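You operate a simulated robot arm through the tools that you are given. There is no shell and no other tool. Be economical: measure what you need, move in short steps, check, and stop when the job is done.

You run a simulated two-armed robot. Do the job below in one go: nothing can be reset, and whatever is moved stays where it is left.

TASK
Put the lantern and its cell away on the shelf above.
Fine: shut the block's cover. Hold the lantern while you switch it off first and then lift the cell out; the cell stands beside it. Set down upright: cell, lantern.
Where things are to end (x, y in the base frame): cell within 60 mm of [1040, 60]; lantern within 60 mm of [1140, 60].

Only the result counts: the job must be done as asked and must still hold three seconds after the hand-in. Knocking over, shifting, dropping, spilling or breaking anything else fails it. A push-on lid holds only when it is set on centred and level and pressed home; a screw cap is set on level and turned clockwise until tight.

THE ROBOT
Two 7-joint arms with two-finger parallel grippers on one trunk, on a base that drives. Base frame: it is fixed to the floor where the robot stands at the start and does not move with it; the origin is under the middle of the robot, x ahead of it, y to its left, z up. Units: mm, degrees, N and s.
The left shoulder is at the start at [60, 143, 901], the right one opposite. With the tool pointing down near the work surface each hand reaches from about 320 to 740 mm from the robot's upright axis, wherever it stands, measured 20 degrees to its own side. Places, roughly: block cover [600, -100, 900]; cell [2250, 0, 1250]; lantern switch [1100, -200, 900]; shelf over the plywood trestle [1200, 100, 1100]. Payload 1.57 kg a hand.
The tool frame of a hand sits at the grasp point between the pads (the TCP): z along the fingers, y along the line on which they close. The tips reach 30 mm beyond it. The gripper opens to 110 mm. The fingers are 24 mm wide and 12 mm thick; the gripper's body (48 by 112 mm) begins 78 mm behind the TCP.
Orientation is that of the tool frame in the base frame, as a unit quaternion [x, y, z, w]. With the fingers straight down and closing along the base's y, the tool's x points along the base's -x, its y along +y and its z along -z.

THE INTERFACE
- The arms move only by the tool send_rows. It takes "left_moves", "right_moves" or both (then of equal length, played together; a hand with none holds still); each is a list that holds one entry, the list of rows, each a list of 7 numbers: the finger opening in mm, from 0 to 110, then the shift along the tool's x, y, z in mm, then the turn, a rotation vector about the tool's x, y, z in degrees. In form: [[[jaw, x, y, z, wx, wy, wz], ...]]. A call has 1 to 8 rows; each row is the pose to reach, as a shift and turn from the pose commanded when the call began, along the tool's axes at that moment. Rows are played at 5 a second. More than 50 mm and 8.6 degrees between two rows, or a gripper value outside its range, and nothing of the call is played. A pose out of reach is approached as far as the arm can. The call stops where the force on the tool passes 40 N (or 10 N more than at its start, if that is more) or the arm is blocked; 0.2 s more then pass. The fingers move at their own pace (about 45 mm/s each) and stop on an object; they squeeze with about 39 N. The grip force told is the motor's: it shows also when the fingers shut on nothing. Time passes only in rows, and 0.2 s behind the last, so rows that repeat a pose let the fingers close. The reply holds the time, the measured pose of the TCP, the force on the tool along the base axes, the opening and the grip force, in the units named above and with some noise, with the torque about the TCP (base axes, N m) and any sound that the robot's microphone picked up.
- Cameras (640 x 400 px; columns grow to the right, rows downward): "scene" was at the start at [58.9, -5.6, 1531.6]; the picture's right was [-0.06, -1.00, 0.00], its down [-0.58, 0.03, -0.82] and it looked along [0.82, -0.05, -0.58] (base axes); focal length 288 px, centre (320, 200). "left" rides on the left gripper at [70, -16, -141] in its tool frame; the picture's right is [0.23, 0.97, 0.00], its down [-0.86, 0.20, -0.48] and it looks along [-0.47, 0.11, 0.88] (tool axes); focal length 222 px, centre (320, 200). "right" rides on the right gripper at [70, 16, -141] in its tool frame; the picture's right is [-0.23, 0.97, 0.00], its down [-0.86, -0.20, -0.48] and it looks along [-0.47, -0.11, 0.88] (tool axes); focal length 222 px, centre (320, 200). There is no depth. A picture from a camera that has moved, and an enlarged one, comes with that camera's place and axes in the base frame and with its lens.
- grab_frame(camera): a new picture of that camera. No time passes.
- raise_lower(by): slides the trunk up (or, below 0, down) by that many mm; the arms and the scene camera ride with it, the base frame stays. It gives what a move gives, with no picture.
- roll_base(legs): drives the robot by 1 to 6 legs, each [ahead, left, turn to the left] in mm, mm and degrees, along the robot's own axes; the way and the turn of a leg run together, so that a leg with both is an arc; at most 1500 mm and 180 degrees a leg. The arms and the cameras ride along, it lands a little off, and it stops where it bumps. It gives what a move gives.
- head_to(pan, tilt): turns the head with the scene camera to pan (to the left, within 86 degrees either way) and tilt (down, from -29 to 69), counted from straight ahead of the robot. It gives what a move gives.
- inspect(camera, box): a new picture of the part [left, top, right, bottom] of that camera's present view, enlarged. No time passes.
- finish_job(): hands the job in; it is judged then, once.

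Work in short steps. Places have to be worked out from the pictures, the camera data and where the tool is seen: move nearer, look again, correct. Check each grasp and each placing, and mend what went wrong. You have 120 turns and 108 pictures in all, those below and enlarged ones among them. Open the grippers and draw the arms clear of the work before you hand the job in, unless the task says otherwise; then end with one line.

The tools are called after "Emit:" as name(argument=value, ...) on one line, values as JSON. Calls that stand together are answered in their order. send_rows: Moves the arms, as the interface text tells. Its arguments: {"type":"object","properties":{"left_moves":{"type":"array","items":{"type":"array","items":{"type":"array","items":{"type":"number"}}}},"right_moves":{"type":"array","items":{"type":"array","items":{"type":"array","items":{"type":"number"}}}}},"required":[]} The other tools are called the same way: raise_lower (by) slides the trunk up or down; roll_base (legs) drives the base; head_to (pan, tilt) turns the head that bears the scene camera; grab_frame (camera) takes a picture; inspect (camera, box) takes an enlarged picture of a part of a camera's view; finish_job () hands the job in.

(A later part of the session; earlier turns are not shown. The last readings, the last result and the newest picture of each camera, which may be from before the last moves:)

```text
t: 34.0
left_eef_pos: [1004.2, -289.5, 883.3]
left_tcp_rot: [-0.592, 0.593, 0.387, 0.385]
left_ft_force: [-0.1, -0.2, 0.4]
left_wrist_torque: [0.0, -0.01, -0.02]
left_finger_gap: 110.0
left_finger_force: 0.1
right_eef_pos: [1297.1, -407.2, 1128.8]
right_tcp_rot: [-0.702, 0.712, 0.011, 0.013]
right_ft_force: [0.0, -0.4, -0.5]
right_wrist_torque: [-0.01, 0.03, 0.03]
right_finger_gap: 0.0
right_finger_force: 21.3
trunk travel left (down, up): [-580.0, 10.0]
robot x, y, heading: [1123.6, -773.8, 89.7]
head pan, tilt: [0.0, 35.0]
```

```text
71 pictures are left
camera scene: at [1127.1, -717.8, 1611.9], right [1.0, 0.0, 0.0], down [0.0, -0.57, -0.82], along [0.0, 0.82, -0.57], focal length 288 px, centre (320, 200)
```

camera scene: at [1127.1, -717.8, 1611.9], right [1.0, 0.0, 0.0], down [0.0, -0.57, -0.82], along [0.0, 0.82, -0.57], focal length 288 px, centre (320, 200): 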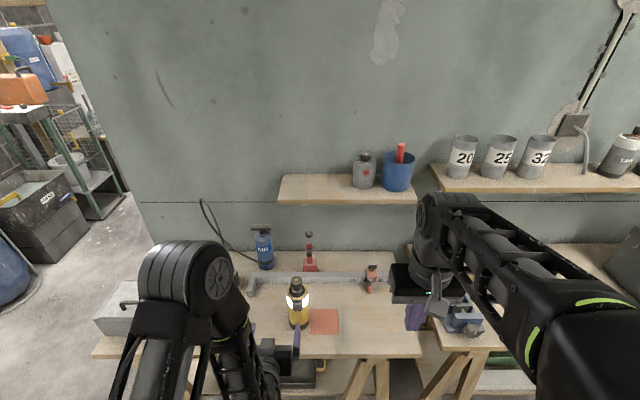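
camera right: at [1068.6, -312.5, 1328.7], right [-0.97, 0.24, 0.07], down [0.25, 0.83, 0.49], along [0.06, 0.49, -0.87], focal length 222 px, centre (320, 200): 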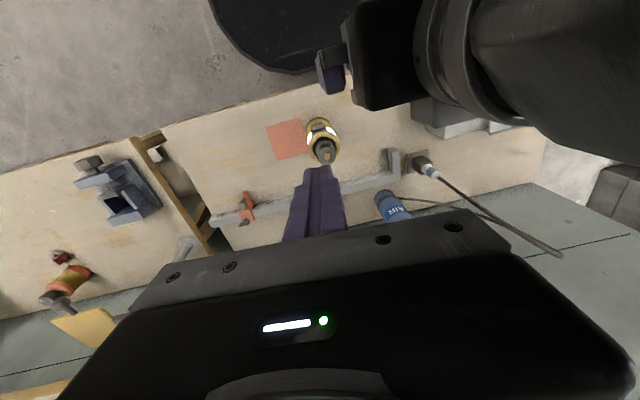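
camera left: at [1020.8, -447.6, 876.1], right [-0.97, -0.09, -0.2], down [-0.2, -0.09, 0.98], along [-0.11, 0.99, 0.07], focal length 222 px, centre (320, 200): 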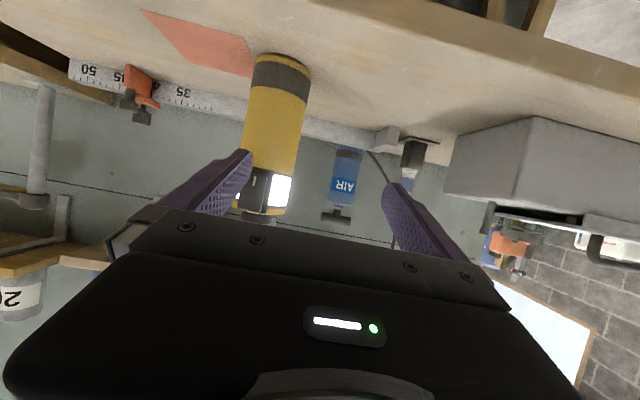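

The left arm is too folded here to lower the hand. I'll back the base up 90 mm and then extend to a pre-grasp in front of the lantern.

Emit:
roll_base(legs=[[-90, 0, 0.3]])

Emit:
send_rows(left_moves=[[[110, 10, -15, 10, 0, 0, 0], [110, 20, -30, 25, 0, 0, 0], [110, 25, -45, 50, 0, 0, 0], [110, 10, -57, 80, 0, 0, 0], [110, 2, -57, 100, 0, 0, 0]]])

Emit:
grab_frame(camera="left")

```text
t: 35.1
left_eef_pos: [1000.6, -382.5, 882.6]
left_tcp_rot: [0.594, -0.591, -0.389, -0.384]
left_ft_force: [0.6, -0.4, 0.1]
left_wrist_torque: [0.0, 0.01, -0.01]
left_finger_gap: 109.8
left_finger_force: 0.0
right_eef_pos: [1294.2, -498.2, 1130.4]
right_tcp_rot: [-0.702, 0.712, 0.012, 0.012]
right_ft_force: [0.1, 0.4, -0.2]
right_wrist_torque: [0.05, 0.04, 0.0]
right_finger_gap: 0.2
right_finger_force: 21.2
trunk travel left (down, up): [-580.0, 10.0]
robot x, y, heading: [1122.3, -866.2, 90.2]
head pan, tilt: [0.0, 35.0]
```

```text
t: 36.3
left_eef_pos: [1058.1, -290.5, 840.6]
left_tcp_rot: [0.594, -0.592, -0.387, -0.384]
left_ft_force: [0.4, -0.4, -0.1]
left_wrist_torque: [-0.02, 0.01, 0.01]
left_finger_gap: 109.9
left_finger_force: 0.0
right_eef_pos: [1294.8, -498.6, 1129.1]
right_tcp_rot: [-0.703, 0.711, 0.012, 0.013]
right_ft_force: [0.3, 0.0, 0.1]
right_wrist_torque: [0.0, 0.01, -0.03]
right_finger_gap: 0.0
right_finger_force: 21.1
trunk travel left (down, up): [-580.0, 10.0]
robot x, y, heading: [1127.4, -865.7, 90.1]
head pan, tilt: [0.0, 35.0]
```

```text
70 pictures are left
camera left: at [1074.4, -448.3, 834.3], right [-0.97, -0.1, -0.21], down [-0.2, -0.09, 0.98], along [-0.11, 0.99, 0.07], focal length 222 px, centre (320, 200)
```

left: 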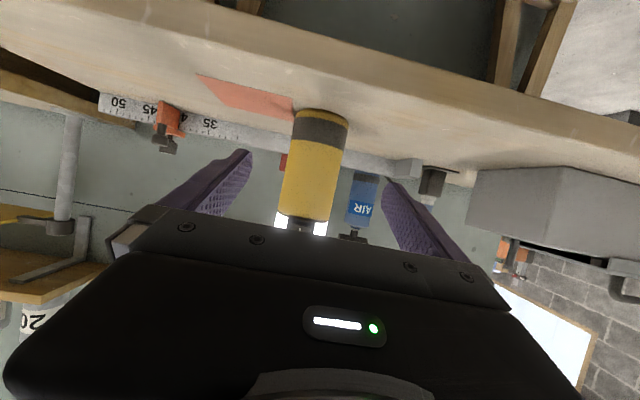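

The lantern is centred between the open fingers. I'll advance to put the TCP on its axis at z≈815.

Emit:
send_rows(left_moves=[[[110, -5, -3, 30, 0, 0, 0], [110, -10, -3, 60, 0, 0, 0], [110, -15, -3, 85, 0, 0, 0], [110, -18, -3, 105, 0, 0, 0]]])

Emit:
grab_frame(camera="left")

Emit:
inspect(camera="scene", box=[220, 220, 380, 330])

```text
t: 37.3
left_eef_pos: [1057.8, -186.0, 813.1]
left_tcp_rot: [0.594, -0.591, -0.388, -0.383]
left_ft_force: [0.0, -0.7, 0.8]
left_wrist_torque: [0.0, 0.0, -0.01]
left_finger_gap: 110.1
left_finger_force: 0.0
right_eef_pos: [1294.6, -498.5, 1128.3]
right_tcp_rot: [-0.703, 0.711, 0.011, 0.012]
right_ft_force: [-0.1, 0.3, 0.2]
right_wrist_torque: [-0.03, 0.04, -0.02]
right_finger_gap: 0.0
right_finger_force: 21.7
trunk travel left (down, up): [-580.0, 10.0]
robot x, y, heading: [1121.8, -866.6, 90.6]
head pan, tilt: [0.0, 35.0]
```

```text
69 pictures are left
camera left: at [1075.2, -342.9, 806.2], right [-0.97, -0.1, -0.21], down [-0.2, -0.09, 0.98], along [-0.11, 0.99, 0.07], focal length 222 px, centre (320, 200)
```

left: 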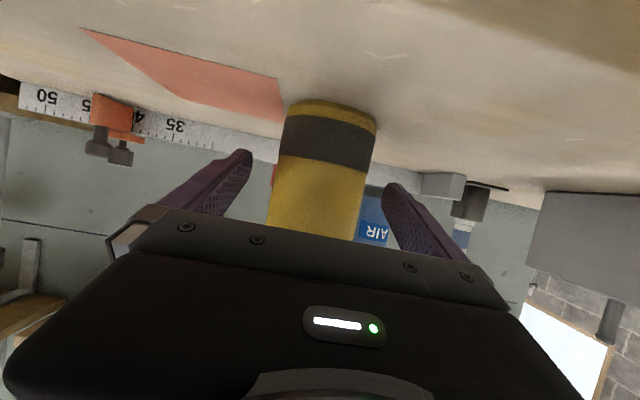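

```text
3.64 times, centred on (300, 275) of scene
camera zoom: at [1124.8, -808.2, 1611.9], right [1.0, 0.0, 0.0], down [0.0, -0.57, -0.82], along [0.0, 0.82, -0.57], focal length 1049 px, centre (393, -73)
```

zoom: 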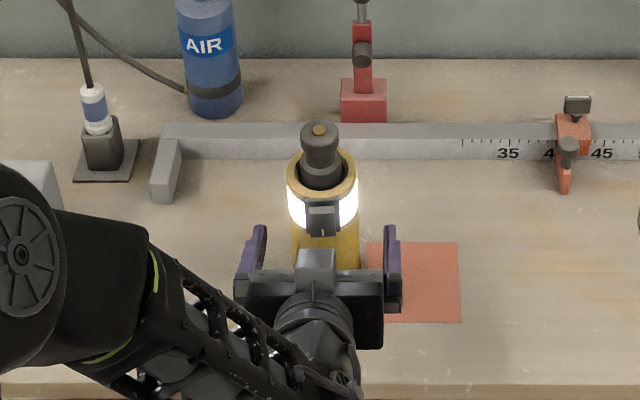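

Well centred. Closing the left fingers on the lantern body.

Emit:
send_rows(left_moves=[[[50, 0, 0, 0, 0, 0, 0], [40, 0, 0, 0, 0, 0, 0], [30, 0, 0, 0, 0, 0, 0], [30, 0, 0, 0, 0, 0, 0], [30, 0, 0, 0, 0, 0, 0]]])

Emit:
inspect(camera="scene", box=[250, 220, 350, 300])

```text
t: 38.5
left_eef_pos: [1059.1, -185.8, 813.6]
left_tcp_rot: [0.594, -0.591, -0.388, -0.384]
left_ft_force: [0.9, 0.0, 0.6]
left_wrist_torque: [-0.02, -0.18, 0.05]
left_finger_gap: 61.7
left_finger_force: 31.4
right_eef_pos: [1294.0, -497.6, 1129.1]
right_tcp_rot: [-0.703, 0.711, 0.012, 0.012]
right_ft_force: [-0.4, 0.0, 0.3]
right_wrist_torque: [0.0, -0.01, 0.02]
right_finger_gap: 0.1
right_finger_force: 21.4
trunk travel left (down, up): [-580.0, 10.0]
robot x, y, heading: [1124.9, -865.4, 90.4]
head pan, tilt: [0.0, 35.0]
```

```text
5.00 times, centred on (300, 260) of scene
camera zoom: at [1125.1, -808.5, 1611.9], right [1.0, 0.0, 0.0], down [0.0, -0.57, -0.82], along [0.0, 0.82, -0.57], focal length 1442 px, centre (420, -100)
```

zoom: 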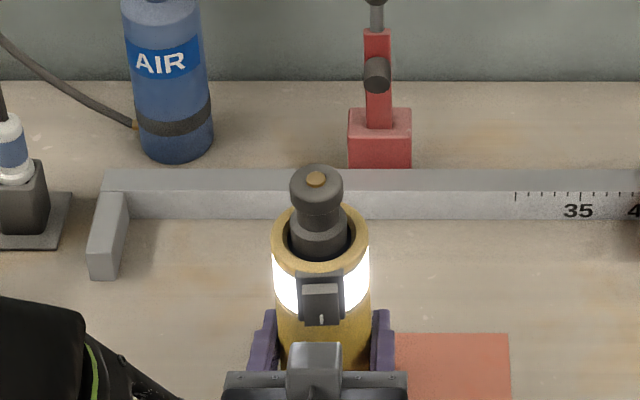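

Lantern is gripped (61.7 mm, 31 N). The rocker spans z≈877–916 at x≈1064, with its top sticking out to y≈−230. I'll bring the closed right hand, tilted about 25°, above and in front of the switch.

Emit:
send_rows(right_moves=[[[0, -21, 29, 0, 0, -3, 0], [0, -42, 58, 0, 0, -6, 0], [0, -63, 87, 0, 0, -9, 0], [0, -84, 116, 0, 0, -12, 0], [0, -105, 145, 5, 0, -15, 0], [0, -126, 174, 10, 0, -18, 0], [0, -147, 203, 20, 0, -21, 0], [0, -168, 230, 30, 0, -23, 0]]])

Emit:
grab_frame(camera="right")

Emit:
grab_frame(camera="scene")

```text
t: 40.3
left_eef_pos: [1056.9, -184.8, 814.0]
left_tcp_rot: [0.594, -0.59, -0.388, -0.384]
left_ft_force: [-0.1, 0.8, -0.5]
left_wrist_torque: [0.0, -0.11, 0.01]
left_finger_gap: 61.0
left_finger_force: 39.0
right_eef_pos: [1065.2, -325.7, 1104.1]
right_tcp_rot: [-0.686, 0.695, 0.152, 0.154]
right_ft_force: [-0.5, 0.3, 0.1]
right_wrist_torque: [0.0, -0.03, -0.01]
right_finger_gap: 0.0
right_finger_force: 22.1
trunk travel left (down, up): [-580.0, 10.0]
robot x, y, heading: [1125.4, -867.1, 90.2]
head pan, tilt: [0.0, 35.0]
```

```text
66 pictures are left
camera right: at [1048.9, -447.0, 1204.2], right [-0.97, 0.22, 0.1], down [0.21, 0.57, 0.79], along [0.12, 0.79, -0.6], focal length 222 px, centre (320, 200)
```

right: 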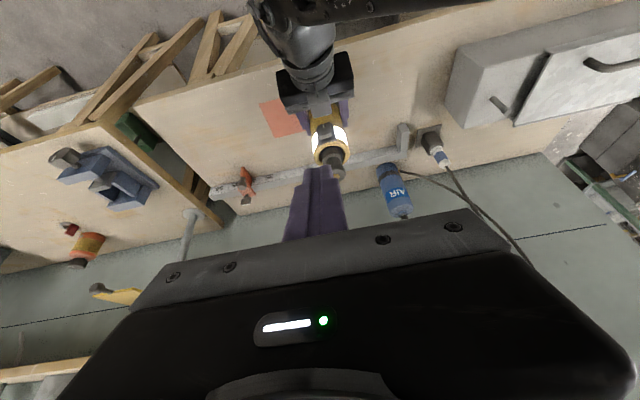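

```text
65 pictures are left
camera scene: at [1124.5, -808.3, 1611.9], right [1.0, 0.0, 0.0], down [0.0, -0.57, -0.82], along [0.0, 0.82, -0.57], focal length 288 px, centre (320, 200)
```

scene: 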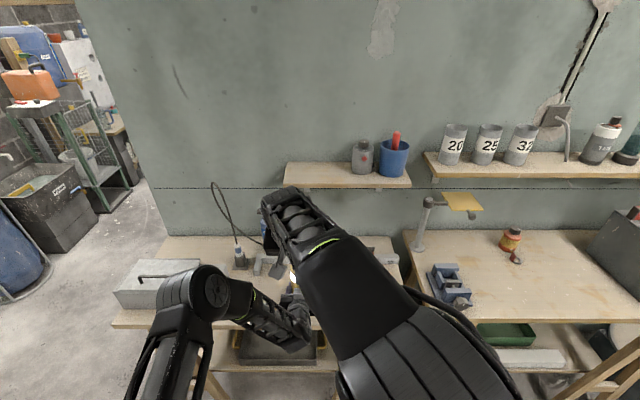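

Posture is good. Descending to just in front of the switch (tip ≈ y −269, z 906).

Emit:
send_rows(right_moves=[[[0, 6, 0, 35, 0, 0, 0], [0, 12, 0, 70, 0, 0, 0], [0, 20, 0, 105, 0, 0, 0], [0, 26, 0, 140, 0, 0, 0], [0, 32, 0, 174, 0, 0, 0]]])

Emit:
grab_frame(camera="right")

Emit:
inspect(camera="right", box=[250, 80, 410, 220])

```text
t: 41.5
left_eef_pos: [1056.8, -186.7, 813.9]
left_tcp_rot: [0.593, -0.591, -0.389, -0.384]
left_ft_force: [5.4, 2.4, 10.3]
left_wrist_torque: [0.03, -0.67, 0.07]
left_finger_gap: 61.3
left_finger_force: 39.4
right_eef_pos: [1068.4, -280.6, 935.1]
right_tcp_rot: [-0.685, 0.695, 0.153, 0.154]
right_ft_force: [21.0, 1.2, 33.7]
right_wrist_torque: [-4.9, 3.61, 3.13]
right_finger_gap: 0.0
right_finger_force: 21.6
trunk travel left (down, up): [-580.0, 10.0]
robot x, y, heading: [1122.1, -865.6, 90.3]
head pan, tilt: [0.0, 35.0]
```

```text
64 pictures are left
camera right: at [1051.6, -402.3, 1034.8], right [-0.97, 0.22, 0.1], down [0.21, 0.57, 0.8], along [0.12, 0.79, -0.6], focal length 222 px, centre (320, 200)
```

right: 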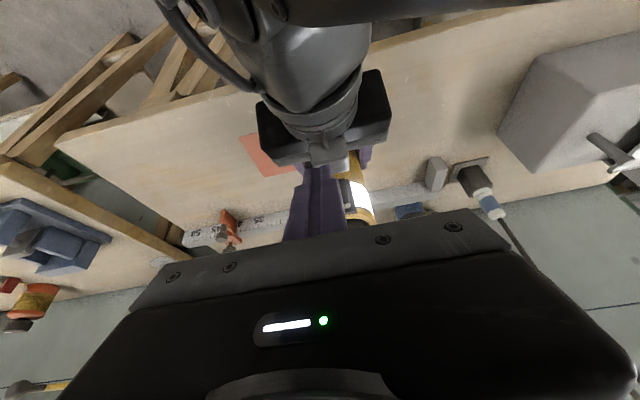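

```text
2.86 times, centred on (330, 150) of right
camera zoom: at [1051.6, -402.3, 1034.8], right [-0.97, 0.22, 0.1], down [0.21, 0.57, 0.8], along [0.12, 0.79, -0.6], focal length 635 px, centre (291, 343)
```

zoom: 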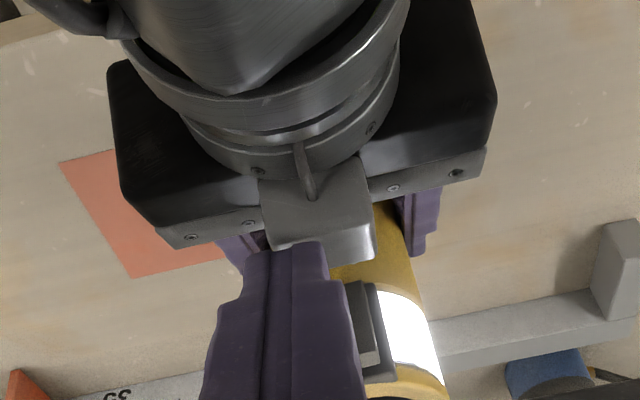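

The right fingertip came down on a grey housing on top of the left gripper (34 N). I'll raise it at once and turn the right tool vertical, to press the rocker just above that housing.

Emit:
send_rows(right_moves=[[[0, -8.4, 0, -18, 0, 0, 0], [0, -17, 0, -36, 0, 6, 0], [0, -27, 0, -33, 0, 12, 0], [0, -36, 0, -30, 0, 18, 0], [0, -36, 0, -30, 0, 25, 0]]])

Emit:
grab_frame(camera="right")

Emit:
inspect(camera="right", box=[250, 80, 410, 220])

```text
t: 42.7
left_eef_pos: [1058.4, -185.5, 813.8]
left_tcp_rot: [0.593, -0.591, -0.388, -0.385]
left_ft_force: [0.4, 0.8, 0.2]
left_wrist_torque: [0.14, 0.01, -0.05]
left_finger_gap: 61.4
left_finger_force: 38.8
right_eef_pos: [1067.1, -261.0, 976.2]
right_tcp_rot: [-0.703, 0.711, -0.001, -0.002]
right_ft_force: [-0.9, -0.1, 0.2]
right_wrist_torque: [-0.03, 0.05, 0.03]
right_finger_gap: 0.0
right_finger_force: 21.7
trunk travel left (down, up): [-580.0, 10.0]
robot x, y, heading: [1123.9, -862.9, 90.1]
head pan, tilt: [0.0, 35.0]
```

```text
62 pictures are left
camera right: at [1051.4, -329.2, 1118.2], right [-0.97, 0.24, 0.0], down [0.21, 0.85, 0.48], along [0.11, 0.46, -0.88], focal length 222 px, centre (320, 200)
```

right: 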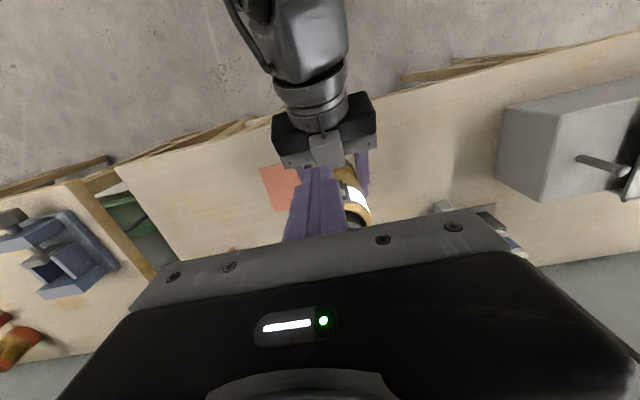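

```text
2.86 times, centred on (330, 150) of right
camera zoom: at [1051.4, -329.2, 1118.2], right [-0.97, 0.24, 0.0], down [0.21, 0.85, 0.48], along [0.11, 0.46, -0.88], focal length 635 px, centre (291, 343)
```

zoom: 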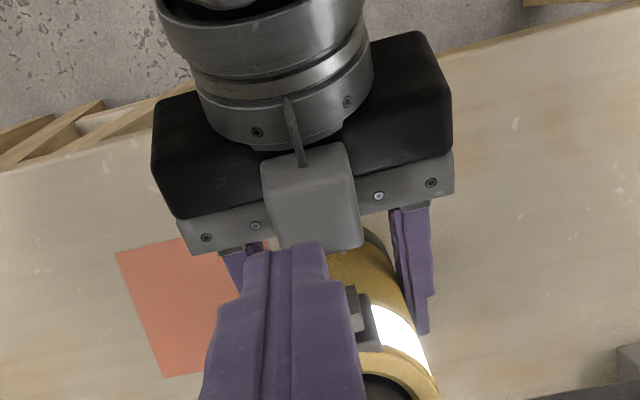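

The rocker centre is near x≈1062 and the housing front is at y≈−250 with its top at ~897. I'll descend to tip z≈906 at y −250, then push +y slowly.

Emit:
send_rows(right_moves=[[[0, -11, 5, 0, 0, 0, 0], [0, -11, 5, 15, 0, 0, 0], [0, -11, 5, 30, 0, 0, 0], [0, -11, 5, 40, 0, 0, 0]]])

Emit:
inspect(camera="right", box=[270, 100, 400, 220])

```text
t: 43.7
left_eef_pos: [1058.5, -185.7, 813.1]
left_tcp_rot: [0.594, -0.591, -0.388, -0.385]
left_ft_force: [0.0, 0.1, 0.4]
left_wrist_torque: [0.08, -0.01, -0.01]
left_finger_gap: 61.3
left_finger_force: 39.2
right_eef_pos: [1062.1, -251.3, 934.6]
right_tcp_rot: [-0.703, 0.711, 0.0, 0.0]
right_ft_force: [0.5, -0.3, 0.7]
right_wrist_torque: [0.0, -0.06, 0.0]
right_finger_gap: 0.1
right_finger_force: 21.0
trunk travel left (down, up): [-580.0, 10.0]
robot x, y, heading: [1125.6, -866.1, 90.2]
head pan, tilt: [0.0, 35.0]
```

```text
3.33 times, centred on (335, 160) of right
camera zoom: at [1046.2, -319.4, 1076.7], right [-0.97, 0.24, 0.0], down [0.21, 0.85, 0.48], along [0.12, 0.46, -0.88], focal length 740 px, centre (270, 333)
```

zoom: 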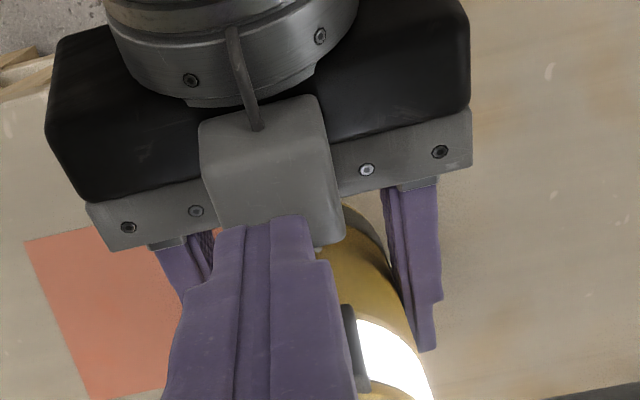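

Free of contact. Now pushing +y in 4 mm rows onto the rocker's upper part.

Emit:
send_rows(right_moves=[[[0, -4, 0, 0, 0, 0, 0], [0, -8, 0, 0, 0, 0, 0], [0, -12, 0, 0, 0, 0, 0], [0, -16, 0, 0, 0, 0, 0], [0, -19, 0, 0, 0, 0, 0], [0, -22, 0, 0, 0, 0, 0], [0, -25, 0, 0, 0, 0, 0]]])

Emit:
inspect(camera="right", box=[270, 100, 400, 220])

```text
t: 45.3
left_eef_pos: [1059.8, -184.1, 815.5]
left_tcp_rot: [0.594, -0.589, -0.391, -0.385]
left_ft_force: [-1.1, 25.0, 0.9]
left_wrist_torque: [-0.51, -0.65, -0.31]
left_finger_gap: 61.1
left_finger_force: 38.8
right_eef_pos: [1062.5, -228.2, 936.2]
right_tcp_rot: [-0.703, 0.712, -0.001, 0.0]
right_ft_force: [5.3, -19.6, 13.5]
right_wrist_torque: [-0.41, -0.11, 0.04]
right_finger_gap: 0.1
right_finger_force: 21.2
trunk travel left (down, up): [-580.0, 10.0]
robot x, y, heading: [1125.8, -861.5, 90.0]
head pan, tilt: [0.0, 35.0]
```

```text
3.33 times, centred on (335, 160) of right
camera zoom: at [1047.0, -295.5, 1078.7], right [-0.97, 0.24, 0.0], down [0.21, 0.85, 0.48], along [0.12, 0.46, -0.88], focal length 740 px, centre (270, 333)
```

zoom: 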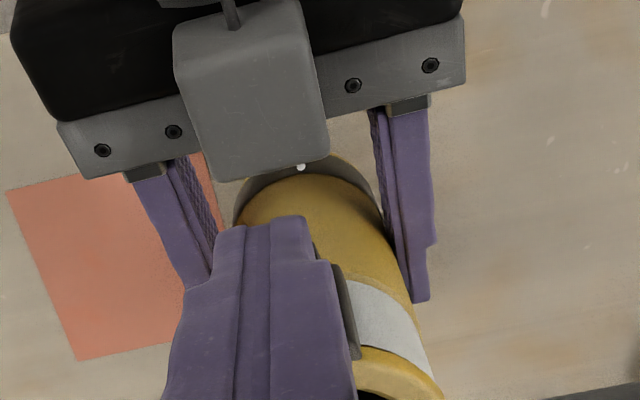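

The light band has gone dark: switched off. I'll draw the right hand back and up, and check.

Emit:
send_rows(right_moves=[[[0, 12, 0, 0, 0, 0, 0], [0, 24, 0, 0, 0, 0, 0], [20, 30, 0, -30, 0, 0, 0], [40, 40, 0, -70, 0, 0, 0], [60, 60, 0, -110, 0, 0, 0], [80, 80, 0, -150, 0, 0, 0]]])

Emit:
inspect(camera="right", box=[240, 80, 400, 240])

```text
t: 46.7
left_eef_pos: [1058.6, -186.4, 815.1]
left_tcp_rot: [0.593, -0.591, -0.388, -0.386]
left_ft_force: [1.0, -3.0, 20.6]
left_wrist_torque: [0.58, -0.14, -0.11]
left_finger_gap: 60.6
left_finger_force: 39.6
right_eef_pos: [1063.1, -301.8, 1079.2]
right_tcp_rot: [-0.702, 0.712, 0.001, 0.001]
right_ft_force: [0.3, -0.7, -0.9]
right_wrist_torque: [0.01, 0.0, 0.02]
right_finger_gap: 79.8
right_finger_force: 0.4
right hand out of reach, approached as far as the arm can: row 6
trunk travel left (down, up): [-580.0, 10.0]
robot x, y, heading: [1124.9, -866.5, 89.9]
head pan, tilt: [0.0, 35.0]
```

```text
2.50 times, centred on (320, 160) of right
camera zoom: at [1047.0, -370.8, 1221.2], right [-0.97, 0.24, 0.0], down [0.21, 0.85, 0.48], along [0.11, 0.47, -0.88], focal length 555 px, centre (320, 300)
```

zoom: 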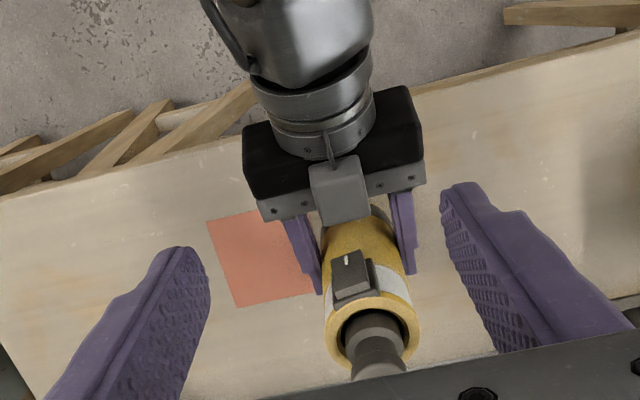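

Light off confirmed. Now I'll pitch the right hand to 45° and bring it to a pre-grasp, 80 mm short of the cell's knob at ≈(1059, −183, 960).

Emit:
send_rows(right_moves=[[[75, -8, 1, 2, 0, -7.5, 0], [75, -18, 2, 5, 0, -15, 0], [75, -28, 3, 15, 0, -22.5, 0], [75, -40, 4, 30, 0, -30, 0], [75, -50, 4, 46, 0, -37.5, 0], [75, -61, 4, 62, 0, -45, 0]]])

Emit:
grab_frame(camera="right")

Emit:
grab_frame(camera="scene")

```text
t: 48.1
left_eef_pos: [1058.5, -187.5, 814.4]
left_tcp_rot: [0.594, -0.591, -0.388, -0.385]
left_ft_force: [3.2, -5.7, 18.1]
left_wrist_torque: [0.35, -0.2, -0.15]
left_finger_gap: 60.8
left_finger_force: 39.0
right_eef_pos: [1059.5, -240.7, 1013.8]
right_tcp_rot: [-0.649, 0.657, 0.269, 0.273]
right_ft_force: [0.3, 1.0, 0.6]
right_wrist_torque: [0.01, 0.0, 0.03]
right_finger_gap: 74.8
right_finger_force: 0.0
trunk travel left (down, up): [-580.0, 10.0]
robot x, y, heading: [1117.5, -868.2, 90.1]
head pan, tilt: [0.0, 35.0]
```

```text
57 pictures are left
camera right: at [1042.2, -389.3, 1065.2], right [-0.97, 0.17, 0.16], down [0.2, 0.26, 0.94], along [0.12, 0.95, -0.29], focal length 222 px, centre (320, 200)
```

right: 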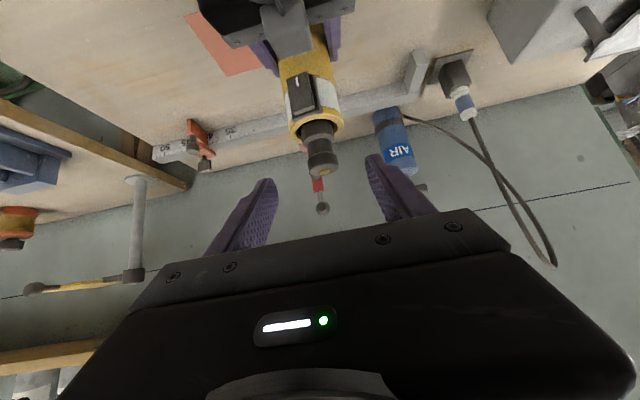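

```text
56 pictures are left
camera scene: at [1124.8, -811.2, 1612.0], right [1.0, 0.0, 0.0], down [0.0, -0.57, -0.82], along [0.0, 0.82, -0.57], focal length 288 px, centre (320, 200)
```

scene: 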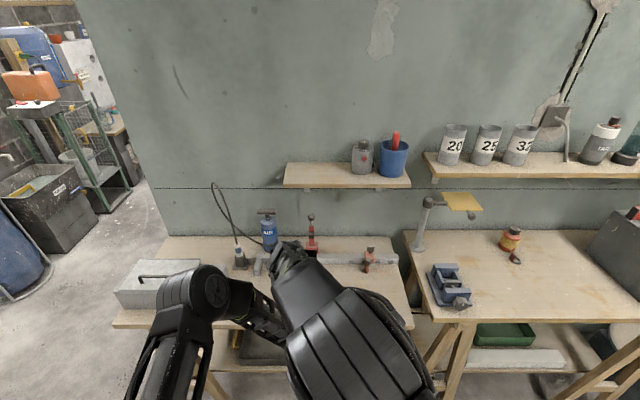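

Knob is centred between the fingers. Advancing along the tool axis 79 mm onto the knob, then closing.

Emit:
send_rows(right_moves=[[[75, 0, 0, 25, 0, 0, 0], [75, 0, 0, 50, 0, 0, 0], [75, 0, 0, 66, 0, 0, 0], [75, 0, 0, 78, 0, 0, 0]]])

Emit:
inspect(camera="right", box=[220, 80, 440, 240])

```text
t: 49.1
left_eef_pos: [1057.6, -186.6, 814.9]
left_tcp_rot: [0.593, -0.59, -0.389, -0.385]
left_ft_force: [3.1, -4.3, 16.2]
left_wrist_torque: [0.35, -0.27, -0.12]
left_finger_gap: 60.6
left_finger_force: 38.8
right_eef_pos: [1060.6, -185.5, 960.0]
right_tcp_rot: [-0.65, 0.657, 0.269, 0.272]
right_ft_force: [0.6, 0.2, 0.2]
right_wrist_torque: [0.04, 0.0, -0.04]
right_finger_gap: 74.8
right_finger_force: 0.2
trunk travel left (down, up): [-580.0, 10.0]
robot x, y, heading: [1128.9, -865.7, 89.8]
head pan, tilt: [0.0, 35.0]
```

```text
2.50 times, centred on (330, 160) of right
camera zoom: at [1043.8, -334.5, 1010.4], right [-0.97, 0.17, 0.16], down [0.2, 0.26, 0.94], along [0.12, 0.95, -0.29], focal length 555 px, centre (295, 300)
```

zoom: 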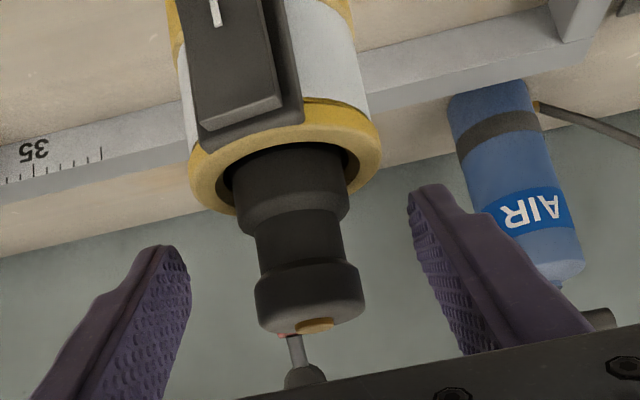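

The TCP lies at the knob, about 3 mm off in x. I'll shift 3 mm and close.

Emit:
send_rows(right_moves=[[[75, 0, 3, 0, 0, 0, 0], [45, 0, 3, 0, 0, 0, 0], [20, 0, 3, 0, 0, 0, 0], [15, 0, 3, 0, 0, 0, 0], [15, 0, 3, 0, 0, 0, 0], [15, 0, 3, 0, 0, 0, 0]]])

Emit:
inspect(camera="right", box=[220, 80, 440, 240])

```text
t: 50.5
left_eef_pos: [1058.1, -186.7, 815.3]
left_tcp_rot: [0.594, -0.591, -0.388, -0.384]
left_ft_force: [4.1, -4.2, 15.4]
left_wrist_torque: [0.41, -0.28, -0.11]
left_finger_gap: 60.9
left_finger_force: 39.2
right_eef_pos: [1057.9, -186.0, 959.7]
right_tcp_rot: [-0.65, 0.657, 0.27, 0.272]
right_ft_force: [1.0, 1.7, -0.4]
right_wrist_torque: [0.01, 0.0, -0.01]
right_finger_gap: 34.9
right_finger_force: 36.0
trunk travel left (down, up): [-580.0, 10.0]
robot x, y, heading: [1125.8, -867.1, 90.2]
head pan, tilt: [0.0, 35.0]
```

```text
2.50 times, centred on (330, 160) of right
camera zoom: at [1040.6, -334.4, 1010.8], right [-0.97, 0.17, 0.16], down [0.2, 0.26, 0.94], along [0.12, 0.95, -0.29], focal length 555 px, centre (295, 300)
```

zoom: 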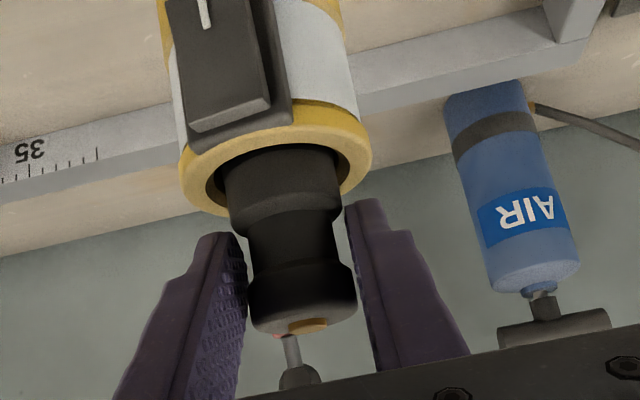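

Knob gripped (34.9 mm). Lifting the cell straight up, slowly at first.

Emit:
send_rows(right_moves=[[[15, -5, 0, -5, 0, 0, 0], [15, -12, 0, -12, 0, 0, 0], [15, -20, 0, -20, 0, 0, 0], [15, -30, 0, -30, 0, 0, 0], [15, -42, 0, -42, 0, 0, 0]]])

Emit:
grab_frame(camera="right")

```text
t: 51.7
left_eef_pos: [1058.5, -186.0, 814.6]
left_tcp_rot: [0.594, -0.591, -0.388, -0.384]
left_ft_force: [3.4, -4.4, 14.8]
left_wrist_torque: [0.31, -0.2, -0.13]
left_finger_gap: 60.8
left_finger_force: 39.1
right_eef_pos: [1056.2, -187.0, 1018.4]
right_tcp_rot: [-0.65, 0.657, 0.269, 0.272]
right_ft_force: [-0.3, -0.2, -1.2]
right_wrist_torque: [0.0, -0.02, 0.01]
right_finger_gap: 34.2
right_finger_force: 38.9
trunk travel left (down, up): [-580.0, 10.0]
robot x, y, heading: [1121.0, -867.7, 90.3]
head pan, tilt: [0.0, 35.0]
```

```text
53 pictures are left
camera right: at [1040.0, -334.5, 1069.2], right [-0.97, 0.17, 0.16], down [0.2, 0.26, 0.94], along [0.12, 0.95, -0.29], focal length 222 px, centre (320, 200)
```

right: 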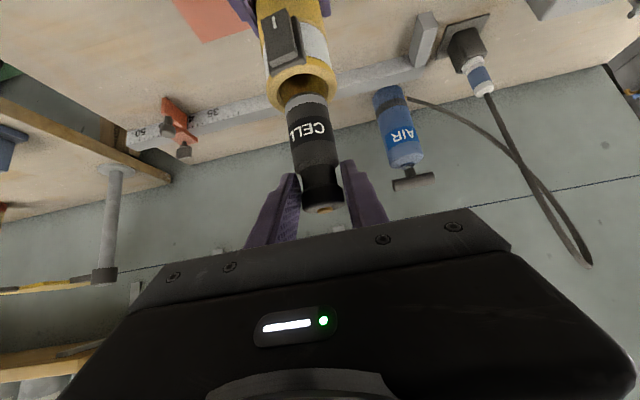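

It's labelled "CELL" and its lower end is just about out. Lifting another 55 mm.

Emit:
send_rows(right_moves=[[[15, -13, 0, -13, 0, 0, 0], [15, -26, 0, -26, 0, 0, 0], [15, -39, 0, -39, 0, 0, 0]]])

Emit:
grab_frame(camera="right")

Emit:
grab_frame(camera="scene")

```text
t: 52.5
left_eef_pos: [1058.0, -186.3, 813.9]
left_tcp_rot: [0.594, -0.591, -0.389, -0.384]
left_ft_force: [2.3, -3.6, 14.4]
left_wrist_torque: [0.35, -0.17, -0.11]
left_finger_gap: 60.7
left_finger_force: 39.1
right_eef_pos: [1057.7, -186.9, 1074.7]
right_tcp_rot: [-0.65, 0.657, 0.268, 0.273]
right_ft_force: [0.1, 0.8, -1.6]
right_wrist_torque: [-0.02, 0.02, 0.0]
right_finger_gap: 34.5
right_finger_force: 38.4
trunk travel left (down, up): [-580.0, 10.0]
robot x, y, heading: [1124.9, -868.4, 90.4]
head pan, tilt: [0.0, 35.0]
```

```text
52 pictures are left
camera right: at [1040.1, -334.8, 1125.2], right [-0.97, 0.17, 0.16], down [0.2, 0.26, 0.94], along [0.12, 0.95, -0.29], focal length 222 px, centre (320, 200)
```

right: 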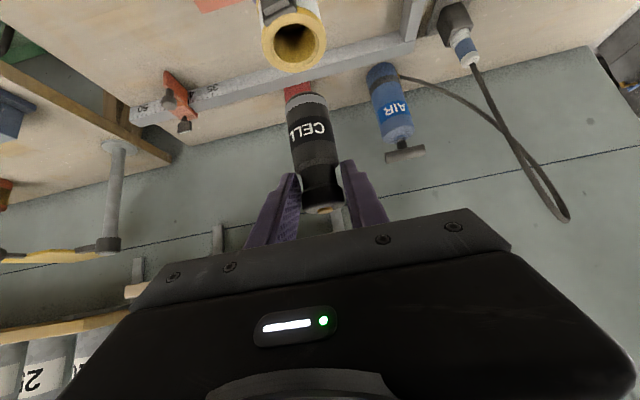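

```text
51 pictures are left
camera scene: at [1125.4, -810.5, 1611.9], right [1.0, 0.0, 0.0], down [0.0, -0.57, -0.82], along [0.0, 0.82, -0.57], focal length 288 px, centre (320, 200)
```

scene: 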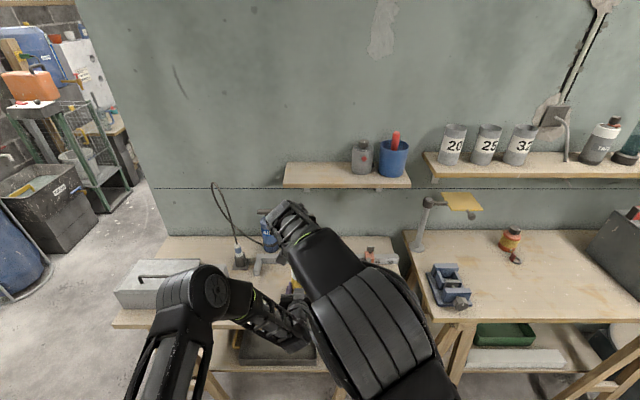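

The cell is out (TCP ~83 mm above its bottom). Shelf top triangulates to z≈1115, front edge y≈−15, left end x≈1008. I'll set the lantern free on the table with the left hand withdrawn, then drive in to place the cell.

Emit:
send_rows(left_moves=[[[70, 0, 0, 0, 0, 0, 0], [110, 0, 0, 0, 0, 0, 0], [110, 0, 0, 0, 0, 0, 0], [110, 0, 0, 0, 0, 0, 0], [110, 5, 0, -30, 0, 0, 0], [110, 10, 0, -60, 0, 0, 0], [110, 15, 0, -90, 0, 0, 0], [110, 18, 0, -120, 0, 0, 0]]])

Emit:
grab_frame(camera="left")

Emit:
grab_frame(camera="right")

```text
t: 54.3
left_eef_pos: [1059.3, -302.9, 845.9]
left_tcp_rot: [0.594, -0.591, -0.388, -0.384]
left_ft_force: [0.0, 0.2, -0.7]
left_wrist_torque: [0.0, 0.02, -0.01]
left_finger_gap: 109.9
left_finger_force: 0.1
right_eef_pos: [1058.1, -185.9, 1073.3]
right_tcp_rot: [-0.65, 0.657, 0.268, 0.272]
right_ft_force: [0.0, -0.1, -1.3]
right_wrist_torque: [0.03, 0.02, 0.03]
right_finger_gap: 34.7
right_finger_force: 39.1
trunk travel left (down, up): [-580.0, 10.0]
robot x, y, heading: [1125.0, -866.6, 90.2]
head pan, tilt: [0.0, 35.0]
```

```text
50 pictures are left
camera left: at [1076.8, -460.1, 838.8], right [-0.97, -0.1, -0.21], down [-0.2, -0.09, 0.98], along [-0.12, 0.99, 0.07], focal length 222 px, centre (320, 200)
```

left: 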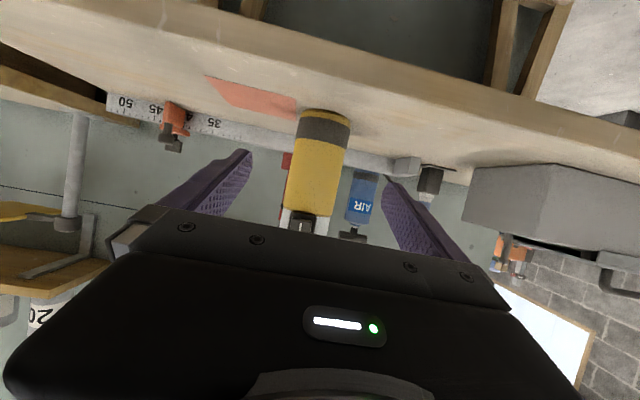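

```text
49 pictures are left
camera right: at [1039.6, -333.5, 1124.1], right [-0.97, 0.17, 0.16], down [0.2, 0.27, 0.94], along [0.12, 0.95, -0.29], focal length 222 px, centre (320, 200)
```

right: 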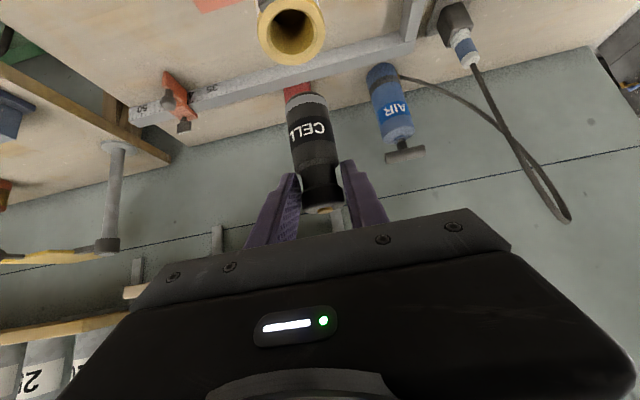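

The lantern stands upright by itself. I'll fold the left hand back to tool-down, off to the left, so driving in won't touch the lantern.

Emit:
send_rows(left_moves=[[[110, -14, 17, -36, 0, 8.2, 0], [110, -30, 35, -70, 0, 16.4, 0], [110, -47, 52, -103, 0, 24.6, 0], [110, -65, 70, -135, 0, 32.8, 0], [110, -83, 87, -166, 0, 41, 0], [110, -101, 104, -196, 0, 49.2, 0], [110, -120, 121, -226, 0, 57.4, 0], [110, -138, 139, -254, 0, 65.6, 0]]])

Emit:
send_rows(right_moves=[[[15, -20, 0, -20, 0, 0, 0], [15, -40, 0, -40, 0, 0, 0], [15, -60, 0, -60, 0, 0, 0], [15, -80, 0, -80, 0, 0, 0], [15, -100, 0, -100, 0, 0, 0], [15, -106, 0, -106, 0, 0, 0]]])

Emit:
grab_frame(camera="scene")

```text
t: 56.1
left_eef_pos: [925.7, -482.1, 1076.5]
left_tcp_rot: [0.709, -0.705, -0.003, -0.003]
left_ft_force: [0.4, -1.1, 0.0]
left_wrist_torque: [0.0, -0.01, -0.04]
left_finger_gap: 110.0
left_finger_force: 0.0
right_eef_pos: [1055.8, -185.2, 1071.8]
right_tcp_rot: [-0.65, 0.657, 0.268, 0.272]
right_ft_force: [-0.1, -0.6, -1.0]
right_wrist_torque: [-0.01, -0.02, -0.02]
right_finger_gap: 34.9
right_finger_force: 39.1
trunk travel left (down, up): [-580.0, 10.0]
robot x, y, heading: [1125.6, -866.6, 90.3]
head pan, tilt: [0.0, 35.0]
```

```text
t: 57.5
left_eef_pos: [924.9, -482.2, 1076.3]
left_tcp_rot: [0.709, -0.705, -0.004, -0.002]
left_ft_force: [0.5, 0.0, -0.3]
left_wrist_torque: [-0.02, -0.01, 0.0]
left_finger_gap: 110.0
left_finger_force: 0.0
right_eef_pos: [1056.0, -184.0, 1223.4]
right_tcp_rot: [-0.649, 0.657, 0.268, 0.272]
right_ft_force: [-0.2, 0.0, -0.4]
right_wrist_torque: [-0.03, -0.03, -0.02]
right_finger_gap: 34.6
right_finger_force: 38.6
trunk travel left (down, up): [-580.0, 10.0]
robot x, y, heading: [1124.4, -868.0, 90.1]
head pan, tilt: [0.0, 35.0]
```

```text
48 pictures are left
camera scene: at [1124.8, -808.3, 1611.8], right [1.0, 0.0, 0.0], down [0.0, -0.57, -0.82], along [0.0, 0.82, -0.57], focal length 288 px, centre (320, 200)
```

scene: 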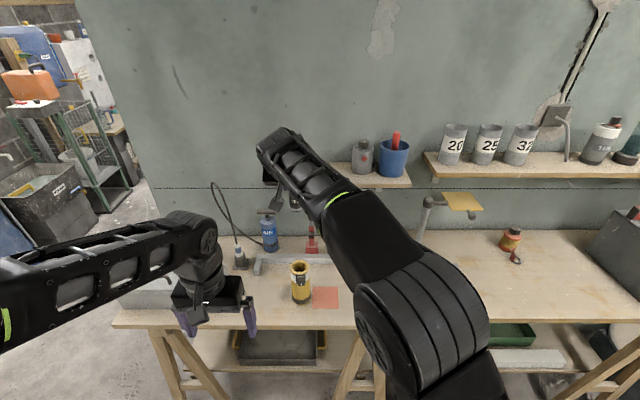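

Cell bottom is at ≈1140, above the shelf. Driving ahead 246 mm (and 10 left) to bring the cell over (1046, 60).

Emit:
roll_base(legs=[[246, 10, 0]])

Emit:
grab_frame(camera="right")

Emit:
grab_frame(camera="scene")

```text
t: 59.3
left_eef_pos: [910.3, -232.2, 1075.8]
left_tcp_rot: [0.711, -0.703, -0.004, -0.002]
left_ft_force: [0.7, 1.2, 0.4]
left_wrist_torque: [-0.03, -0.01, 0.02]
left_finger_gap: 110.0
left_finger_force: 0.1
right_eef_pos: [1040.4, 64.3, 1221.9]
right_tcp_rot: [-0.652, 0.655, 0.269, 0.271]
right_ft_force: [-0.1, 0.3, -1.0]
right_wrist_torque: [-0.03, 0.03, -0.01]
right_finger_gap: 34.8
right_finger_force: 39.6
trunk travel left (down, up): [-580.0, 10.0]
robot x, y, heading: [1116.5, -616.5, 90.5]
head pan, tilt: [0.0, 35.0]
```

```text
47 pictures are left
camera right: at [1024.9, -83.6, 1273.6], right [-0.97, 0.17, 0.16], down [0.2, 0.27, 0.94], along [0.11, 0.95, -0.29], focal length 222 px, centre (320, 200)
```

right: 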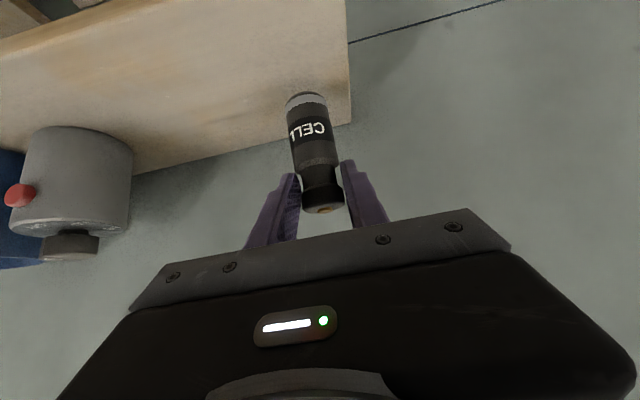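

```text
46 pictures are left
camera scene: at [1112.9, -558.3, 1611.8], right [1.0, 0.01, 0.0], down [0.01, -0.57, -0.82], along [-0.01, 0.82, -0.57], focal length 288 px, centre (320, 200)
```

scene: 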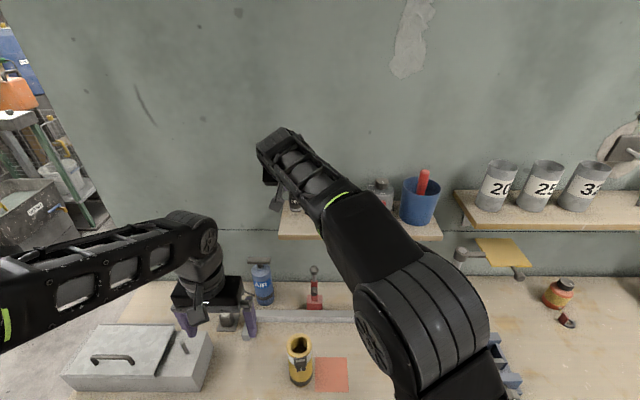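

The cell is over the shelf (its left end is at x≈1000). I'll shift +8 mm in x and lower 14 mm first.

Emit:
send_rows(right_moves=[[[15, 0, -4, 0, 0, 0, 0], [15, 0, -8, 0, 0, 0, 0], [15, 4, -8, 4, 0, 0, 0], [15, 7, -8, 7, 0, 0, 0], [15, 10, -8, 10, 0, 0, 0]]])

Emit:
inspect(camera="right", box=[240, 60, 400, 220])

```text
t: 60.5
left_eef_pos: [911.0, -233.6, 1076.3]
left_tcp_rot: [0.711, -0.703, -0.004, -0.003]
left_ft_force: [0.3, -0.3, 0.8]
left_wrist_torque: [0.02, -0.01, 0.03]
left_finger_gap: 110.0
left_finger_force: 0.1
right_eef_pos: [1049.6, 62.3, 1208.4]
right_tcp_rot: [-0.652, 0.655, 0.269, 0.271]
right_ft_force: [-0.6, -0.6, -1.8]
right_wrist_torque: [0.01, 0.04, 0.01]
right_finger_gap: 34.5
right_finger_force: 39.1
trunk travel left (down, up): [-580.0, 10.0]
robot x, y, heading: [1112.9, -617.5, 90.6]
head pan, tilt: [0.0, 35.0]
```

```text
2.50 times, centred on (320, 140) of right
camera zoom: at [1033.2, -84.7, 1260.2], right [-0.97, 0.17, 0.16], down [0.2, 0.27, 0.94], along [0.12, 0.95, -0.29], focal length 555 px, centre (320, 350)
```

zoom: 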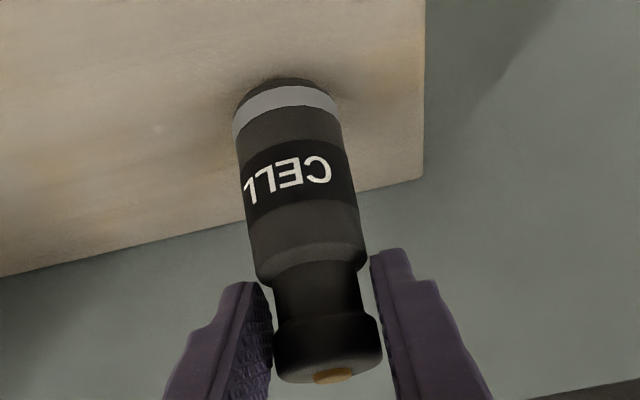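

The contact shadow is close under the cell. Lowering in 2 mm steps until force shows.

Emit:
send_rows(right_moves=[[[15, 1.4, 0, 1.4, 0, 0, 0], [15, 2.8, 0, 2.8, 0, 0, 0], [15, 4.2, 0, 4.2, 0, 0, 0]]])

```text
t: 61.3
left_eef_pos: [911.6, -234.1, 1076.0]
left_tcp_rot: [0.711, -0.703, -0.004, -0.003]
left_ft_force: [0.5, 0.7, 0.3]
left_wrist_torque: [0.01, -0.02, -0.02]
left_finger_gap: 110.0
left_finger_force: 0.0
right_eef_pos: [1048.4, 63.1, 1203.4]
right_tcp_rot: [-0.651, 0.655, 0.27, 0.272]
right_ft_force: [0.0, 0.1, 2.3]
right_wrist_torque: [0.05, -0.05, -0.03]
right_finger_gap: 34.8
right_finger_force: 39.1
trunk travel left (down, up): [-580.0, 10.0]
robot x, y, heading: [1110.9, -613.2, 90.3]
head pan, tilt: [0.0, 35.0]
```

Force has just turned to contact (+2.3 N). One more mm, then open.

Emit:
send_rows(right_moves=[[[15, 0.8, 0, 0.8, 0, 0, 0], [15, 0.8, 0, 0.8, 0, 0, 0], [45, 0.8, 0, 0.8, 0, 0, 0], [70, 0.8, 0, 0.8, 0, 0, 0], [80, 0.8, 0, 0.8, 0, 0, 0], [80, 0.8, 0, 0.8, 0, 0, 0]]])

Emit:
inspect(camera="right", box=[220, 60, 420, 220])

```text
t: 62.7
left_eef_pos: [911.1, -233.9, 1075.5]
left_tcp_rot: [0.712, -0.703, -0.004, -0.003]
left_ft_force: [-0.3, 0.7, 0.2]
left_wrist_torque: [0.0, 0.01, 0.06]
left_finger_gap: 109.9
left_finger_force: 0.1
right_eef_pos: [1049.3, 64.4, 1202.0]
right_tcp_rot: [-0.652, 0.655, 0.269, 0.271]
right_ft_force: [-0.8, -0.2, -0.8]
right_wrist_torque: [-0.01, 0.0, 0.01]
right_finger_gap: 80.2
right_finger_force: 0.1
trunk travel left (down, up): [-580.0, 10.0]
robot x, y, heading: [1112.0, -619.8, 90.4]
head pan, tilt: [0.0, 35.0]
```

```text
2.50 times, centred on (320, 140) of right
camera zoom: at [1032.7, -84.8, 1253.2], right [-0.97, 0.17, 0.16], down [0.2, 0.27, 0.94], along [0.11, 0.95, -0.29], focal length 555 px, centre (320, 350)
```

zoom: 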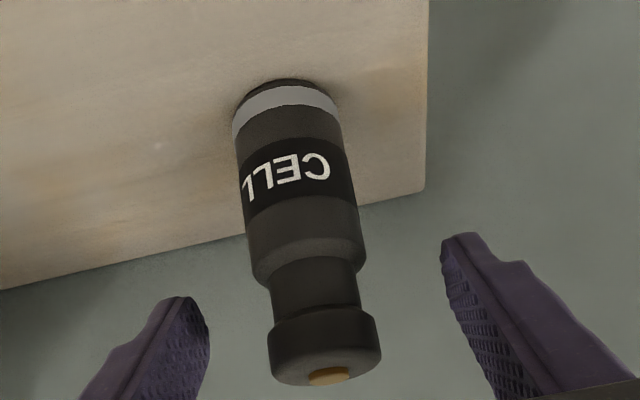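

The cell stands upright and free. Withdrawing the right hand back along its axis, then backing the base.

Emit:
send_rows(right_moves=[[[80, 0, 0, -30, 0, 0, 0], [80, 0, 0, -60, 0, 0, 0], [80, 0, 0, -100, 0, 0, 0], [80, 0, 0, -140, 0, 0, 0]]])

Emit:
grab_frame(camera="right")

Emit:
roll_base(legs=[[-246, 0, 0]])

```text
t: 63.7
left_eef_pos: [911.0, -234.7, 1076.5]
left_tcp_rot: [0.712, -0.702, -0.005, -0.003]
left_ft_force: [0.6, -1.2, -0.6]
left_wrist_torque: [0.04, 0.04, -0.01]
left_finger_gap: 110.1
left_finger_force: 0.1
right_eef_pos: [1047.8, -38.9, 1300.5]
right_tcp_rot: [-0.652, 0.655, 0.269, 0.27]
right_ft_force: [0.3, -0.3, 0.4]
right_wrist_torque: [0.04, 0.0, 0.0]
right_finger_gap: 80.2
right_finger_force: 0.0
trunk travel left (down, up): [-580.0, 10.0]
robot x, y, heading: [1112.2, -616.1, 90.6]
head pan, tilt: [0.0, 35.0]
```

```text
43 pictures are left
camera right: at [1031.9, -187.2, 1351.9], right [-0.97, 0.17, 0.16], down [0.2, 0.27, 0.94], along [0.12, 0.95, -0.29], focal length 222 px, centre (320, 200)
```

right: 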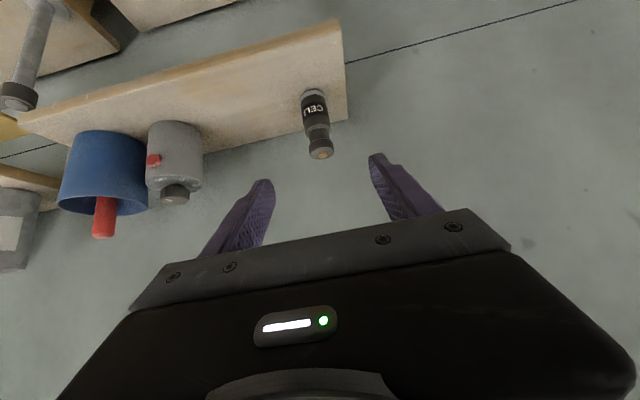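

```text
t: 65.5
left_eef_pos: [913.4, -480.5, 1075.6]
left_tcp_rot: [0.711, -0.703, -0.004, -0.003]
left_ft_force: [-0.2, -0.6, -0.4]
left_wrist_torque: [0.05, -0.03, 0.0]
left_finger_gap: 109.9
left_finger_force: 0.1
right_eef_pos: [1051.6, -284.8, 1300.9]
right_tcp_rot: [-0.651, 0.655, 0.269, 0.272]
right_ft_force: [-0.3, -0.8, 0.3]
right_wrist_torque: [0.02, 0.0, -0.02]
right_finger_gap: 79.8
right_finger_force: 0.0
trunk travel left (down, up): [-580.0, 10.0]
robot x, y, heading: [1116.1, -860.8, 90.5]
head pan, tilt: [0.0, 35.0]
```

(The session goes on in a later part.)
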